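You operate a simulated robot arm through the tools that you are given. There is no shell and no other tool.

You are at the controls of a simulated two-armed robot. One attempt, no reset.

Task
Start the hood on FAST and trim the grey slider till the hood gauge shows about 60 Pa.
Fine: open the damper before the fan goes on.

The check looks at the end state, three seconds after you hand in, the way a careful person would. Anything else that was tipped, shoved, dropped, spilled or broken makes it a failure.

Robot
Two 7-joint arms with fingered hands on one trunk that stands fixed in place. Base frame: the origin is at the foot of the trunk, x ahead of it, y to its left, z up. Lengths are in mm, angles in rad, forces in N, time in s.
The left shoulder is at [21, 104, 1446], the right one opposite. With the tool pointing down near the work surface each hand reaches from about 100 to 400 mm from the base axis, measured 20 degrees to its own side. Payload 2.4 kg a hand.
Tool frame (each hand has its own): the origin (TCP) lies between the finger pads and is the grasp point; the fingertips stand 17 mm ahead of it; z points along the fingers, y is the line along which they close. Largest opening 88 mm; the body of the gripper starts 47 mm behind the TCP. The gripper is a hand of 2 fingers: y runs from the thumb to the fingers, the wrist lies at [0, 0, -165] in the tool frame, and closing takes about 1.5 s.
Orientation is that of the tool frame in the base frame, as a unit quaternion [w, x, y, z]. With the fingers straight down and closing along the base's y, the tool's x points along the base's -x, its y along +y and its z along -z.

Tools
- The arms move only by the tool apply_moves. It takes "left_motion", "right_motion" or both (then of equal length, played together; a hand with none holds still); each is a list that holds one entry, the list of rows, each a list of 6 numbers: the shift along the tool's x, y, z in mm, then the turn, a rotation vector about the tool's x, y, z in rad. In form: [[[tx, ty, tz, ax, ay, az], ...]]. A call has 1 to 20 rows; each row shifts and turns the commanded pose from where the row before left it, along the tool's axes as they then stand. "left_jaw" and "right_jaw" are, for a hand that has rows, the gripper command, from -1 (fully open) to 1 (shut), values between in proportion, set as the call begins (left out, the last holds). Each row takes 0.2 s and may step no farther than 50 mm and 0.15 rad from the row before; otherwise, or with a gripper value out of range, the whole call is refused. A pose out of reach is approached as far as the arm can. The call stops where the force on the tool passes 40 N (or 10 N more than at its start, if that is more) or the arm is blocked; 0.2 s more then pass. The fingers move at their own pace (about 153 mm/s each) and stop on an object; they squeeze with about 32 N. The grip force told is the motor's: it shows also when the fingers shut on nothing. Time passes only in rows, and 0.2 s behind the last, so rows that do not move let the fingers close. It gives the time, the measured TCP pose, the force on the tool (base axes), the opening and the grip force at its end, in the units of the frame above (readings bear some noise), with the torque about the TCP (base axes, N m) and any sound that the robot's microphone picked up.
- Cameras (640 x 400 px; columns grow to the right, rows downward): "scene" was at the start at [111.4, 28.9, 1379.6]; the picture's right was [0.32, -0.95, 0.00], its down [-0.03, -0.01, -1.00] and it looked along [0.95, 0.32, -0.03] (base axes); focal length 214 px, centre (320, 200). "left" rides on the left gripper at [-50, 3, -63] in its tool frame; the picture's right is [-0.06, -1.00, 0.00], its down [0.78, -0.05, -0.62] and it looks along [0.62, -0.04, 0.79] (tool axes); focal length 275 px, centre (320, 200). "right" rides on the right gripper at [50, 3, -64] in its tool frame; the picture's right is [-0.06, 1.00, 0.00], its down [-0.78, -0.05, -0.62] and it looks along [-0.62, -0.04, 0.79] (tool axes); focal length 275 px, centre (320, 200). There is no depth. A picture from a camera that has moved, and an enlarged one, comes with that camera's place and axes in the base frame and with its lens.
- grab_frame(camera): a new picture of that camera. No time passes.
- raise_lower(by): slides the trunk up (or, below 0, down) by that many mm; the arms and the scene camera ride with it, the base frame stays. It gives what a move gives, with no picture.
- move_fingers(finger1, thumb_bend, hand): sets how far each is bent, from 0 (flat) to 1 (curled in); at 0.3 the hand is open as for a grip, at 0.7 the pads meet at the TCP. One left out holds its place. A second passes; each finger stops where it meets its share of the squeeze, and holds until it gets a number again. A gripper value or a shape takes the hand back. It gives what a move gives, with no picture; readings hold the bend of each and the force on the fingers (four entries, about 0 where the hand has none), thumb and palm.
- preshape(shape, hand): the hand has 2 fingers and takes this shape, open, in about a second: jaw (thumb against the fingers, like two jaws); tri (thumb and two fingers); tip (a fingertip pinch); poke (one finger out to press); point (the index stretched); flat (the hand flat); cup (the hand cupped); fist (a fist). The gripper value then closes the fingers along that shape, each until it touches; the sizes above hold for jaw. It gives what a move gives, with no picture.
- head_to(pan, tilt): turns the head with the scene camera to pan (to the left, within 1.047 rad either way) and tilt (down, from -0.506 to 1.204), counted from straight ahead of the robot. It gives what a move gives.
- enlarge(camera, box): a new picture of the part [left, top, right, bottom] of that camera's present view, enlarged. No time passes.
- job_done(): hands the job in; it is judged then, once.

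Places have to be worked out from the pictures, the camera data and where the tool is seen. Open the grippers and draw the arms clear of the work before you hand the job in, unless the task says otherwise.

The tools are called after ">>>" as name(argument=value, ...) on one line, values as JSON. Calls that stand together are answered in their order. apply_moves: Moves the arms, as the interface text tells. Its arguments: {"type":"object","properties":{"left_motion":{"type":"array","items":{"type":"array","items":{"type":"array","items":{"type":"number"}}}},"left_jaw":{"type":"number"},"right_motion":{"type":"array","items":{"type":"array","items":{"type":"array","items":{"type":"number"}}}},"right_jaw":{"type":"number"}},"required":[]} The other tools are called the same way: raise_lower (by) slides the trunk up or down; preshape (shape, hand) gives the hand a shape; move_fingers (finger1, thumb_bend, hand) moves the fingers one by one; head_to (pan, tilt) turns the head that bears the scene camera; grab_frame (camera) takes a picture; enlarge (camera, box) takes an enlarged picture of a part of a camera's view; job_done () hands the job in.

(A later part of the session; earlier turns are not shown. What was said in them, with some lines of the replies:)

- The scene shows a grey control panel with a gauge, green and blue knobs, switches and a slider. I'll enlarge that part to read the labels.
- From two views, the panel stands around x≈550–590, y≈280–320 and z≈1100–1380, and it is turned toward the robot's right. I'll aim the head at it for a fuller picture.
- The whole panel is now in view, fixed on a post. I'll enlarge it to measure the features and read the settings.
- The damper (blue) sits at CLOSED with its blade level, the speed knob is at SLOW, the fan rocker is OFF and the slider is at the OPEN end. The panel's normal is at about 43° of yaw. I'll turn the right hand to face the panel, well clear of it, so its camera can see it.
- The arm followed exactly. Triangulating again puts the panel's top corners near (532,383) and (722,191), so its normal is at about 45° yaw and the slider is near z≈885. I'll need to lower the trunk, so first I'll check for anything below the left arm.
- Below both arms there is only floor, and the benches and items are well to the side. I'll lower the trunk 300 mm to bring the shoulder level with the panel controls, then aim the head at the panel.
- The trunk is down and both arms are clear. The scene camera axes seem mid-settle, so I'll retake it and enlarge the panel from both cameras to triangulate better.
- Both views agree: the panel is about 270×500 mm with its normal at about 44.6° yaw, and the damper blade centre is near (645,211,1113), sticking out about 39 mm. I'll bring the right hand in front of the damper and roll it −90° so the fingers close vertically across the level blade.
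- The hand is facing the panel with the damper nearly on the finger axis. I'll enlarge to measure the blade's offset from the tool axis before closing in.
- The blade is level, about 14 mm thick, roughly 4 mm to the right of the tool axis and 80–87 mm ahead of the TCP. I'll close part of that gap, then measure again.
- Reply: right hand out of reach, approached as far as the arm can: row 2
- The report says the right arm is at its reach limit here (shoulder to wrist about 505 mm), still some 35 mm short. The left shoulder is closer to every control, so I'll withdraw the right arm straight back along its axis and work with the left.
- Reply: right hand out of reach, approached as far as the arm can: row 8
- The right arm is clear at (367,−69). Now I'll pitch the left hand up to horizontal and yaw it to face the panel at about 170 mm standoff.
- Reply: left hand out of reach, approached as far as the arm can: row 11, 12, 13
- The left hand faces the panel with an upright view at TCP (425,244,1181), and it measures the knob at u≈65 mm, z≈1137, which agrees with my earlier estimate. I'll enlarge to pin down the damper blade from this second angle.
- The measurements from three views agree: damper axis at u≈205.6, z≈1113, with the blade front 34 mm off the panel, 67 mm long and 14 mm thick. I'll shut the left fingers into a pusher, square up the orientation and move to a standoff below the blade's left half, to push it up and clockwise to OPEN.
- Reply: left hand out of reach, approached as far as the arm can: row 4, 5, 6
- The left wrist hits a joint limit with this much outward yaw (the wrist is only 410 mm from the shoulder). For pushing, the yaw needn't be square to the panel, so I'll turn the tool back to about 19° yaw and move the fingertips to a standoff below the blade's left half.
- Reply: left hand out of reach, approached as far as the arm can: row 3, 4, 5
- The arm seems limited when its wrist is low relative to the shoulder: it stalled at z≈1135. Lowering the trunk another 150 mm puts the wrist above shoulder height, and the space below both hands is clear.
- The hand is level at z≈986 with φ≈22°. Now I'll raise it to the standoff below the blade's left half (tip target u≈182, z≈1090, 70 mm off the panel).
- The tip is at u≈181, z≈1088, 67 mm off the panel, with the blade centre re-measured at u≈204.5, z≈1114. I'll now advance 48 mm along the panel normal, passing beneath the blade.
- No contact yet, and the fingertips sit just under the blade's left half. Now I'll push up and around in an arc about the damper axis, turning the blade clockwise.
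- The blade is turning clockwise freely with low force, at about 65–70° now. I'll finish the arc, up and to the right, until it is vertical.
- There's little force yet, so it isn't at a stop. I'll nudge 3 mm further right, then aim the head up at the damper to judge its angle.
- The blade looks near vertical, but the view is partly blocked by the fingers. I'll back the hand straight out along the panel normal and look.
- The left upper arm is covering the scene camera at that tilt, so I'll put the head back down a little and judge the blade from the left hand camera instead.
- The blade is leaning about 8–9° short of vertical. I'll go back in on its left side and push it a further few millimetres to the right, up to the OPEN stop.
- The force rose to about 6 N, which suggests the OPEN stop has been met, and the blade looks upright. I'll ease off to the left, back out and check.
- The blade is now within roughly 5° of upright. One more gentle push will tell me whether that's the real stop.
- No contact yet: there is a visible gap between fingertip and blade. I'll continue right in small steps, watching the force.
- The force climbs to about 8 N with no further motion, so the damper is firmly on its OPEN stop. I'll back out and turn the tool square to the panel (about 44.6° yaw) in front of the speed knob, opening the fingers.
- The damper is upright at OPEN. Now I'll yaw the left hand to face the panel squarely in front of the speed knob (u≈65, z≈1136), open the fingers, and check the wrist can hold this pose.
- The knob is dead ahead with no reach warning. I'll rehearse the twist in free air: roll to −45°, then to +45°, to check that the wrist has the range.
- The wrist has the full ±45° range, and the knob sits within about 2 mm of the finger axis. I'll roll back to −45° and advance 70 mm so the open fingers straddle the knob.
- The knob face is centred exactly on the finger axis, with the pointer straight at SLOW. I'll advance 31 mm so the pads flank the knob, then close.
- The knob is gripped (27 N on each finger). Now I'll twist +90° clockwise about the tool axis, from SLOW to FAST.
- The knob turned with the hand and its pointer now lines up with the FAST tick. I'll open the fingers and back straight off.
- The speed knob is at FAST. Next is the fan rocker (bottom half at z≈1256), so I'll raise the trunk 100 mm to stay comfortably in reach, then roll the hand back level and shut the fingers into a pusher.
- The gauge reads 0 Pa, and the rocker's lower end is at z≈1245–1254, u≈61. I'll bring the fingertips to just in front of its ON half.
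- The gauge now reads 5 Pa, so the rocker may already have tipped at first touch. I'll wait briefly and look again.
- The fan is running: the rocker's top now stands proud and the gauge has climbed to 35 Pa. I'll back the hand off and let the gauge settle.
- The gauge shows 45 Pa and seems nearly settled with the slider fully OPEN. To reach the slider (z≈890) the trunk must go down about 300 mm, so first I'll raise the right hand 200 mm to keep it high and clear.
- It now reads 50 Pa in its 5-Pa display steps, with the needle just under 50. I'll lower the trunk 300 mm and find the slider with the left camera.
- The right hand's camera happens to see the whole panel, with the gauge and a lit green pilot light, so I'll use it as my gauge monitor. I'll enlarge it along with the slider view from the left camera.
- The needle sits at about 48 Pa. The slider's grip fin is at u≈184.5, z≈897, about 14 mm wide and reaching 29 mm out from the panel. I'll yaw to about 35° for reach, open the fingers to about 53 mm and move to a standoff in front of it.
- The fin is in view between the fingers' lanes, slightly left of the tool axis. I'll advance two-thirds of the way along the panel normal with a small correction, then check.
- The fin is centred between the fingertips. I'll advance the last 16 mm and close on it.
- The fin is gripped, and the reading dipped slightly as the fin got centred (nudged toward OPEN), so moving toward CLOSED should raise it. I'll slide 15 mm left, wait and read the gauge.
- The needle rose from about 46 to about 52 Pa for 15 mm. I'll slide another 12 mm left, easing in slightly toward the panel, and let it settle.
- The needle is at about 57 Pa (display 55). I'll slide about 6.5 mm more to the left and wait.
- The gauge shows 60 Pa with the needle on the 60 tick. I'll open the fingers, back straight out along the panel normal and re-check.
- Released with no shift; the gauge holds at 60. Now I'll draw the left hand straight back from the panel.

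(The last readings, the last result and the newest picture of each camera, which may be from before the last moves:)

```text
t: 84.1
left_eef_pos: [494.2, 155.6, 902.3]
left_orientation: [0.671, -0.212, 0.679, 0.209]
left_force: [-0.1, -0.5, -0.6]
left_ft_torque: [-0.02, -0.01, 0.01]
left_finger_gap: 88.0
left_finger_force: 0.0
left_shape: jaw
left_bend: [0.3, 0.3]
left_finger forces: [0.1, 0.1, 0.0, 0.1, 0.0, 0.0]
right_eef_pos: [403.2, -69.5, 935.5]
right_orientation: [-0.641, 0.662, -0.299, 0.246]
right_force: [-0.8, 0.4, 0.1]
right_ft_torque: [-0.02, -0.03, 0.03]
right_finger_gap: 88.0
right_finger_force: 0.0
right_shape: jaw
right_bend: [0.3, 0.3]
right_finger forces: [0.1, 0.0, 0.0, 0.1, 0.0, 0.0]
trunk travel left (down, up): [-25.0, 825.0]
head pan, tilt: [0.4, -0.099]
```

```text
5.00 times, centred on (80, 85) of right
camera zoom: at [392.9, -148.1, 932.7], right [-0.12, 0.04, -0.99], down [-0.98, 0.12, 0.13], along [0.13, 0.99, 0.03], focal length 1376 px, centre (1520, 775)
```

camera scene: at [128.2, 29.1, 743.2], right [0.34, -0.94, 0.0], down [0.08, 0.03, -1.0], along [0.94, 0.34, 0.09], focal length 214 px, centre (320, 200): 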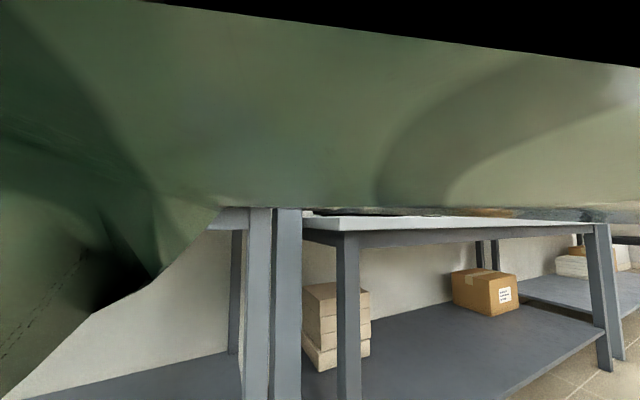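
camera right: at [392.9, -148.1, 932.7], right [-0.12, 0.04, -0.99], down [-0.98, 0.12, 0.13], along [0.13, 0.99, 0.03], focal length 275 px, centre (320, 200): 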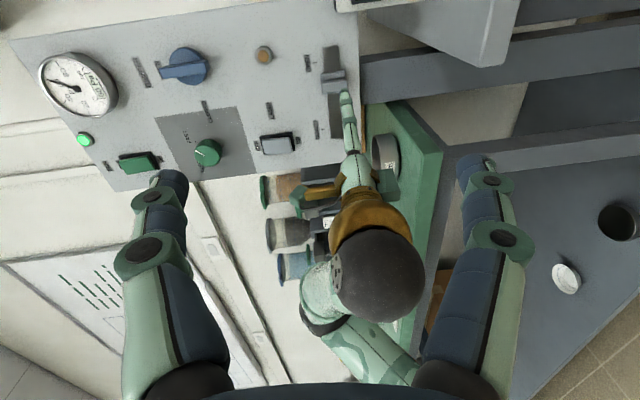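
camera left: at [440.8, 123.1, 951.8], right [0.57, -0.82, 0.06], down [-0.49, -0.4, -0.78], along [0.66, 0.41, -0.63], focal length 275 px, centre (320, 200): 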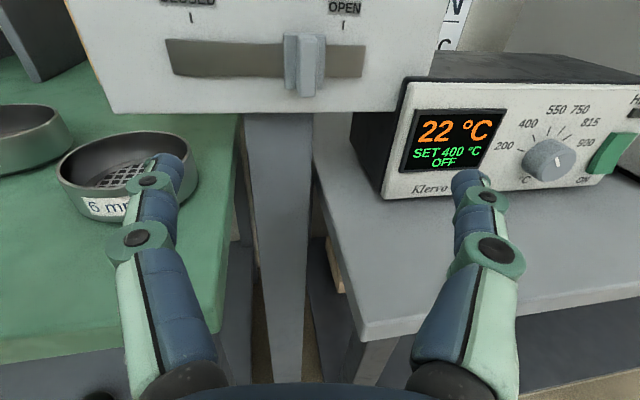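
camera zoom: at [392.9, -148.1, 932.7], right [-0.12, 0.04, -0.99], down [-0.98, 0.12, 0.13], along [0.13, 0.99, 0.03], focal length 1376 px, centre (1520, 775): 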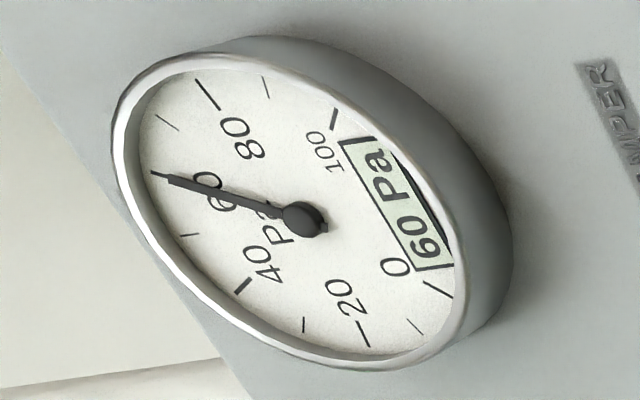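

Everything holds: pilot lit, gauge 60. I'll back the left hand off a bit further, wait a few seconds and do a last full check of the panel.

>>> apply_moves(left_motion=[[[0, 0, -25, 0, 0, 0], [0, 0, -25, 0, 0, 0], [0, 0, 0, 0, 0, 0], [0, 0, 0, 0, 0, 0], [0, 0, 0, 0, 0, 0], [0, 0, 0, 0, 0, 0], [0, 0, 0, 0, 0, 0], [0, 0, 0, 0, 0, 0], [0, 0, 0, 0, 0, 0], [0, 0, 0, 0, 0, 0], [0, 0, 0, 0, 0, 0], [0, 0, 0, 0, 0, 0], [0, 0, 0, 0, 0, 0], [0, 0, 0, 0, 0, 0]]])

>>> enlarge(camera="right", box=[30, 40, 230, 180])

>>> enlarge(camera="right", box=[150, 20, 370, 200])

```text
t: 87.1
left_eef_pos: [458.8, 150.2, 905.7]
left_orientation: [0.671, -0.211, 0.68, 0.208]
left_force: [0.5, 0.9, 0.0]
left_ft_torque: [-0.04, 0.01, 0.01]
left_finger_gap: 87.9
left_finger_force: 0.1
left_shape: jaw
left_bend: [0.3, 0.3]
left_finger forces: [0.1, 0.0, 0.1, 0.1, 0.0, 0.0]
left hand out of reach, approached as far as the arm can: row 1, 2
right_eef_pos: [402.8, -69.0, 935.4]
right_orientation: [-0.641, 0.663, -0.299, 0.246]
right_force: [0.0, -0.2, 0.7]
right_ft_torque: [-0.01, 0.0, -0.01]
right_finger_gap: 88.1
right_finger_force: 0.1
right_shape: jaw
right_bend: [0.3, 0.3]
right_finger forces: [0.1, 0.0, 0.1, 0.0, 0.1, 0.1]
trunk travel left (down, up): [-25.0, 825.0]
head pan, tilt: [0.4, -0.099]
```

```text
2.86 times, centred on (130, 110) of right
camera zoom: at [392.9, -148.1, 932.7], right [-0.12, 0.04, -0.99], down [-0.98, 0.12, 0.13], along [0.13, 0.99, 0.03], focal length 786 px, centre (863, 457)
```

zoom: 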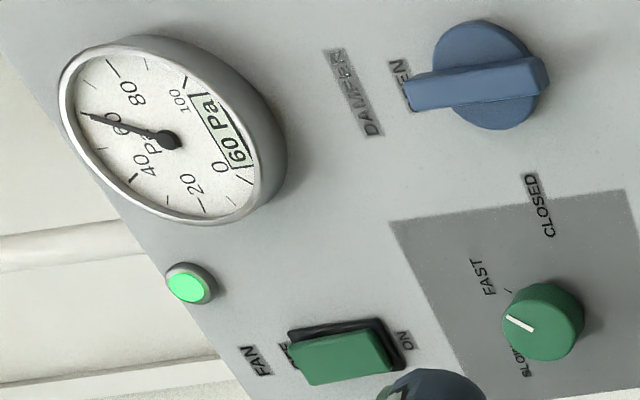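

```text
2.22 times, centred on (260, 110) of right
camera zoom: at [392.9, -148.1, 932.7], right [-0.12, 0.04, -0.99], down [-0.98, 0.12, 0.13], along [0.13, 0.99, 0.03], focal length 612 px, centre (453, 400)
```

zoom: 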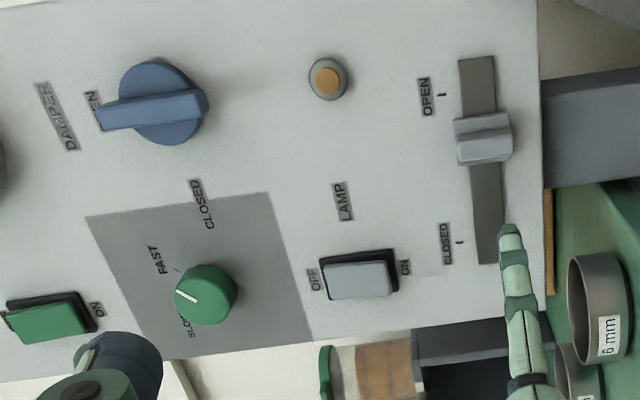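

The final check looks right: damper at OPEN, speed at FAST, fan ON with the pilot lit, gauge steady at 60 Pa, and the lamp switch untouched. Both grippers are open and clear of the panel, so I'm handing in.

>>> job_done()

```text
The job is handed in.
```

The hood is running on FAST and the gauge reads a steady 60 Pa, with the needle on the 60 tick.

- **Order:** I opened the damper first, then set the speed knob to FAST, then started the fan.
- **Damper:** the blade is against its OPEN stop. From the camera it looked upright to within about 5°.
- **Fan:** the switch is ON and the green pilot light is lit. It tipped over at the first light touch.
- **Slider:** with the slider fully open the gauge settled at about 48 Pa. I moved it roughly 30 mm toward CLOSED to reach 60, and the reading held after I let go.

I saw nothing else tipped or moved, and the lamp switch was not touched. Both grippers are open, and the arms are back from the panel, the nearest fingertips about 190 mm away.
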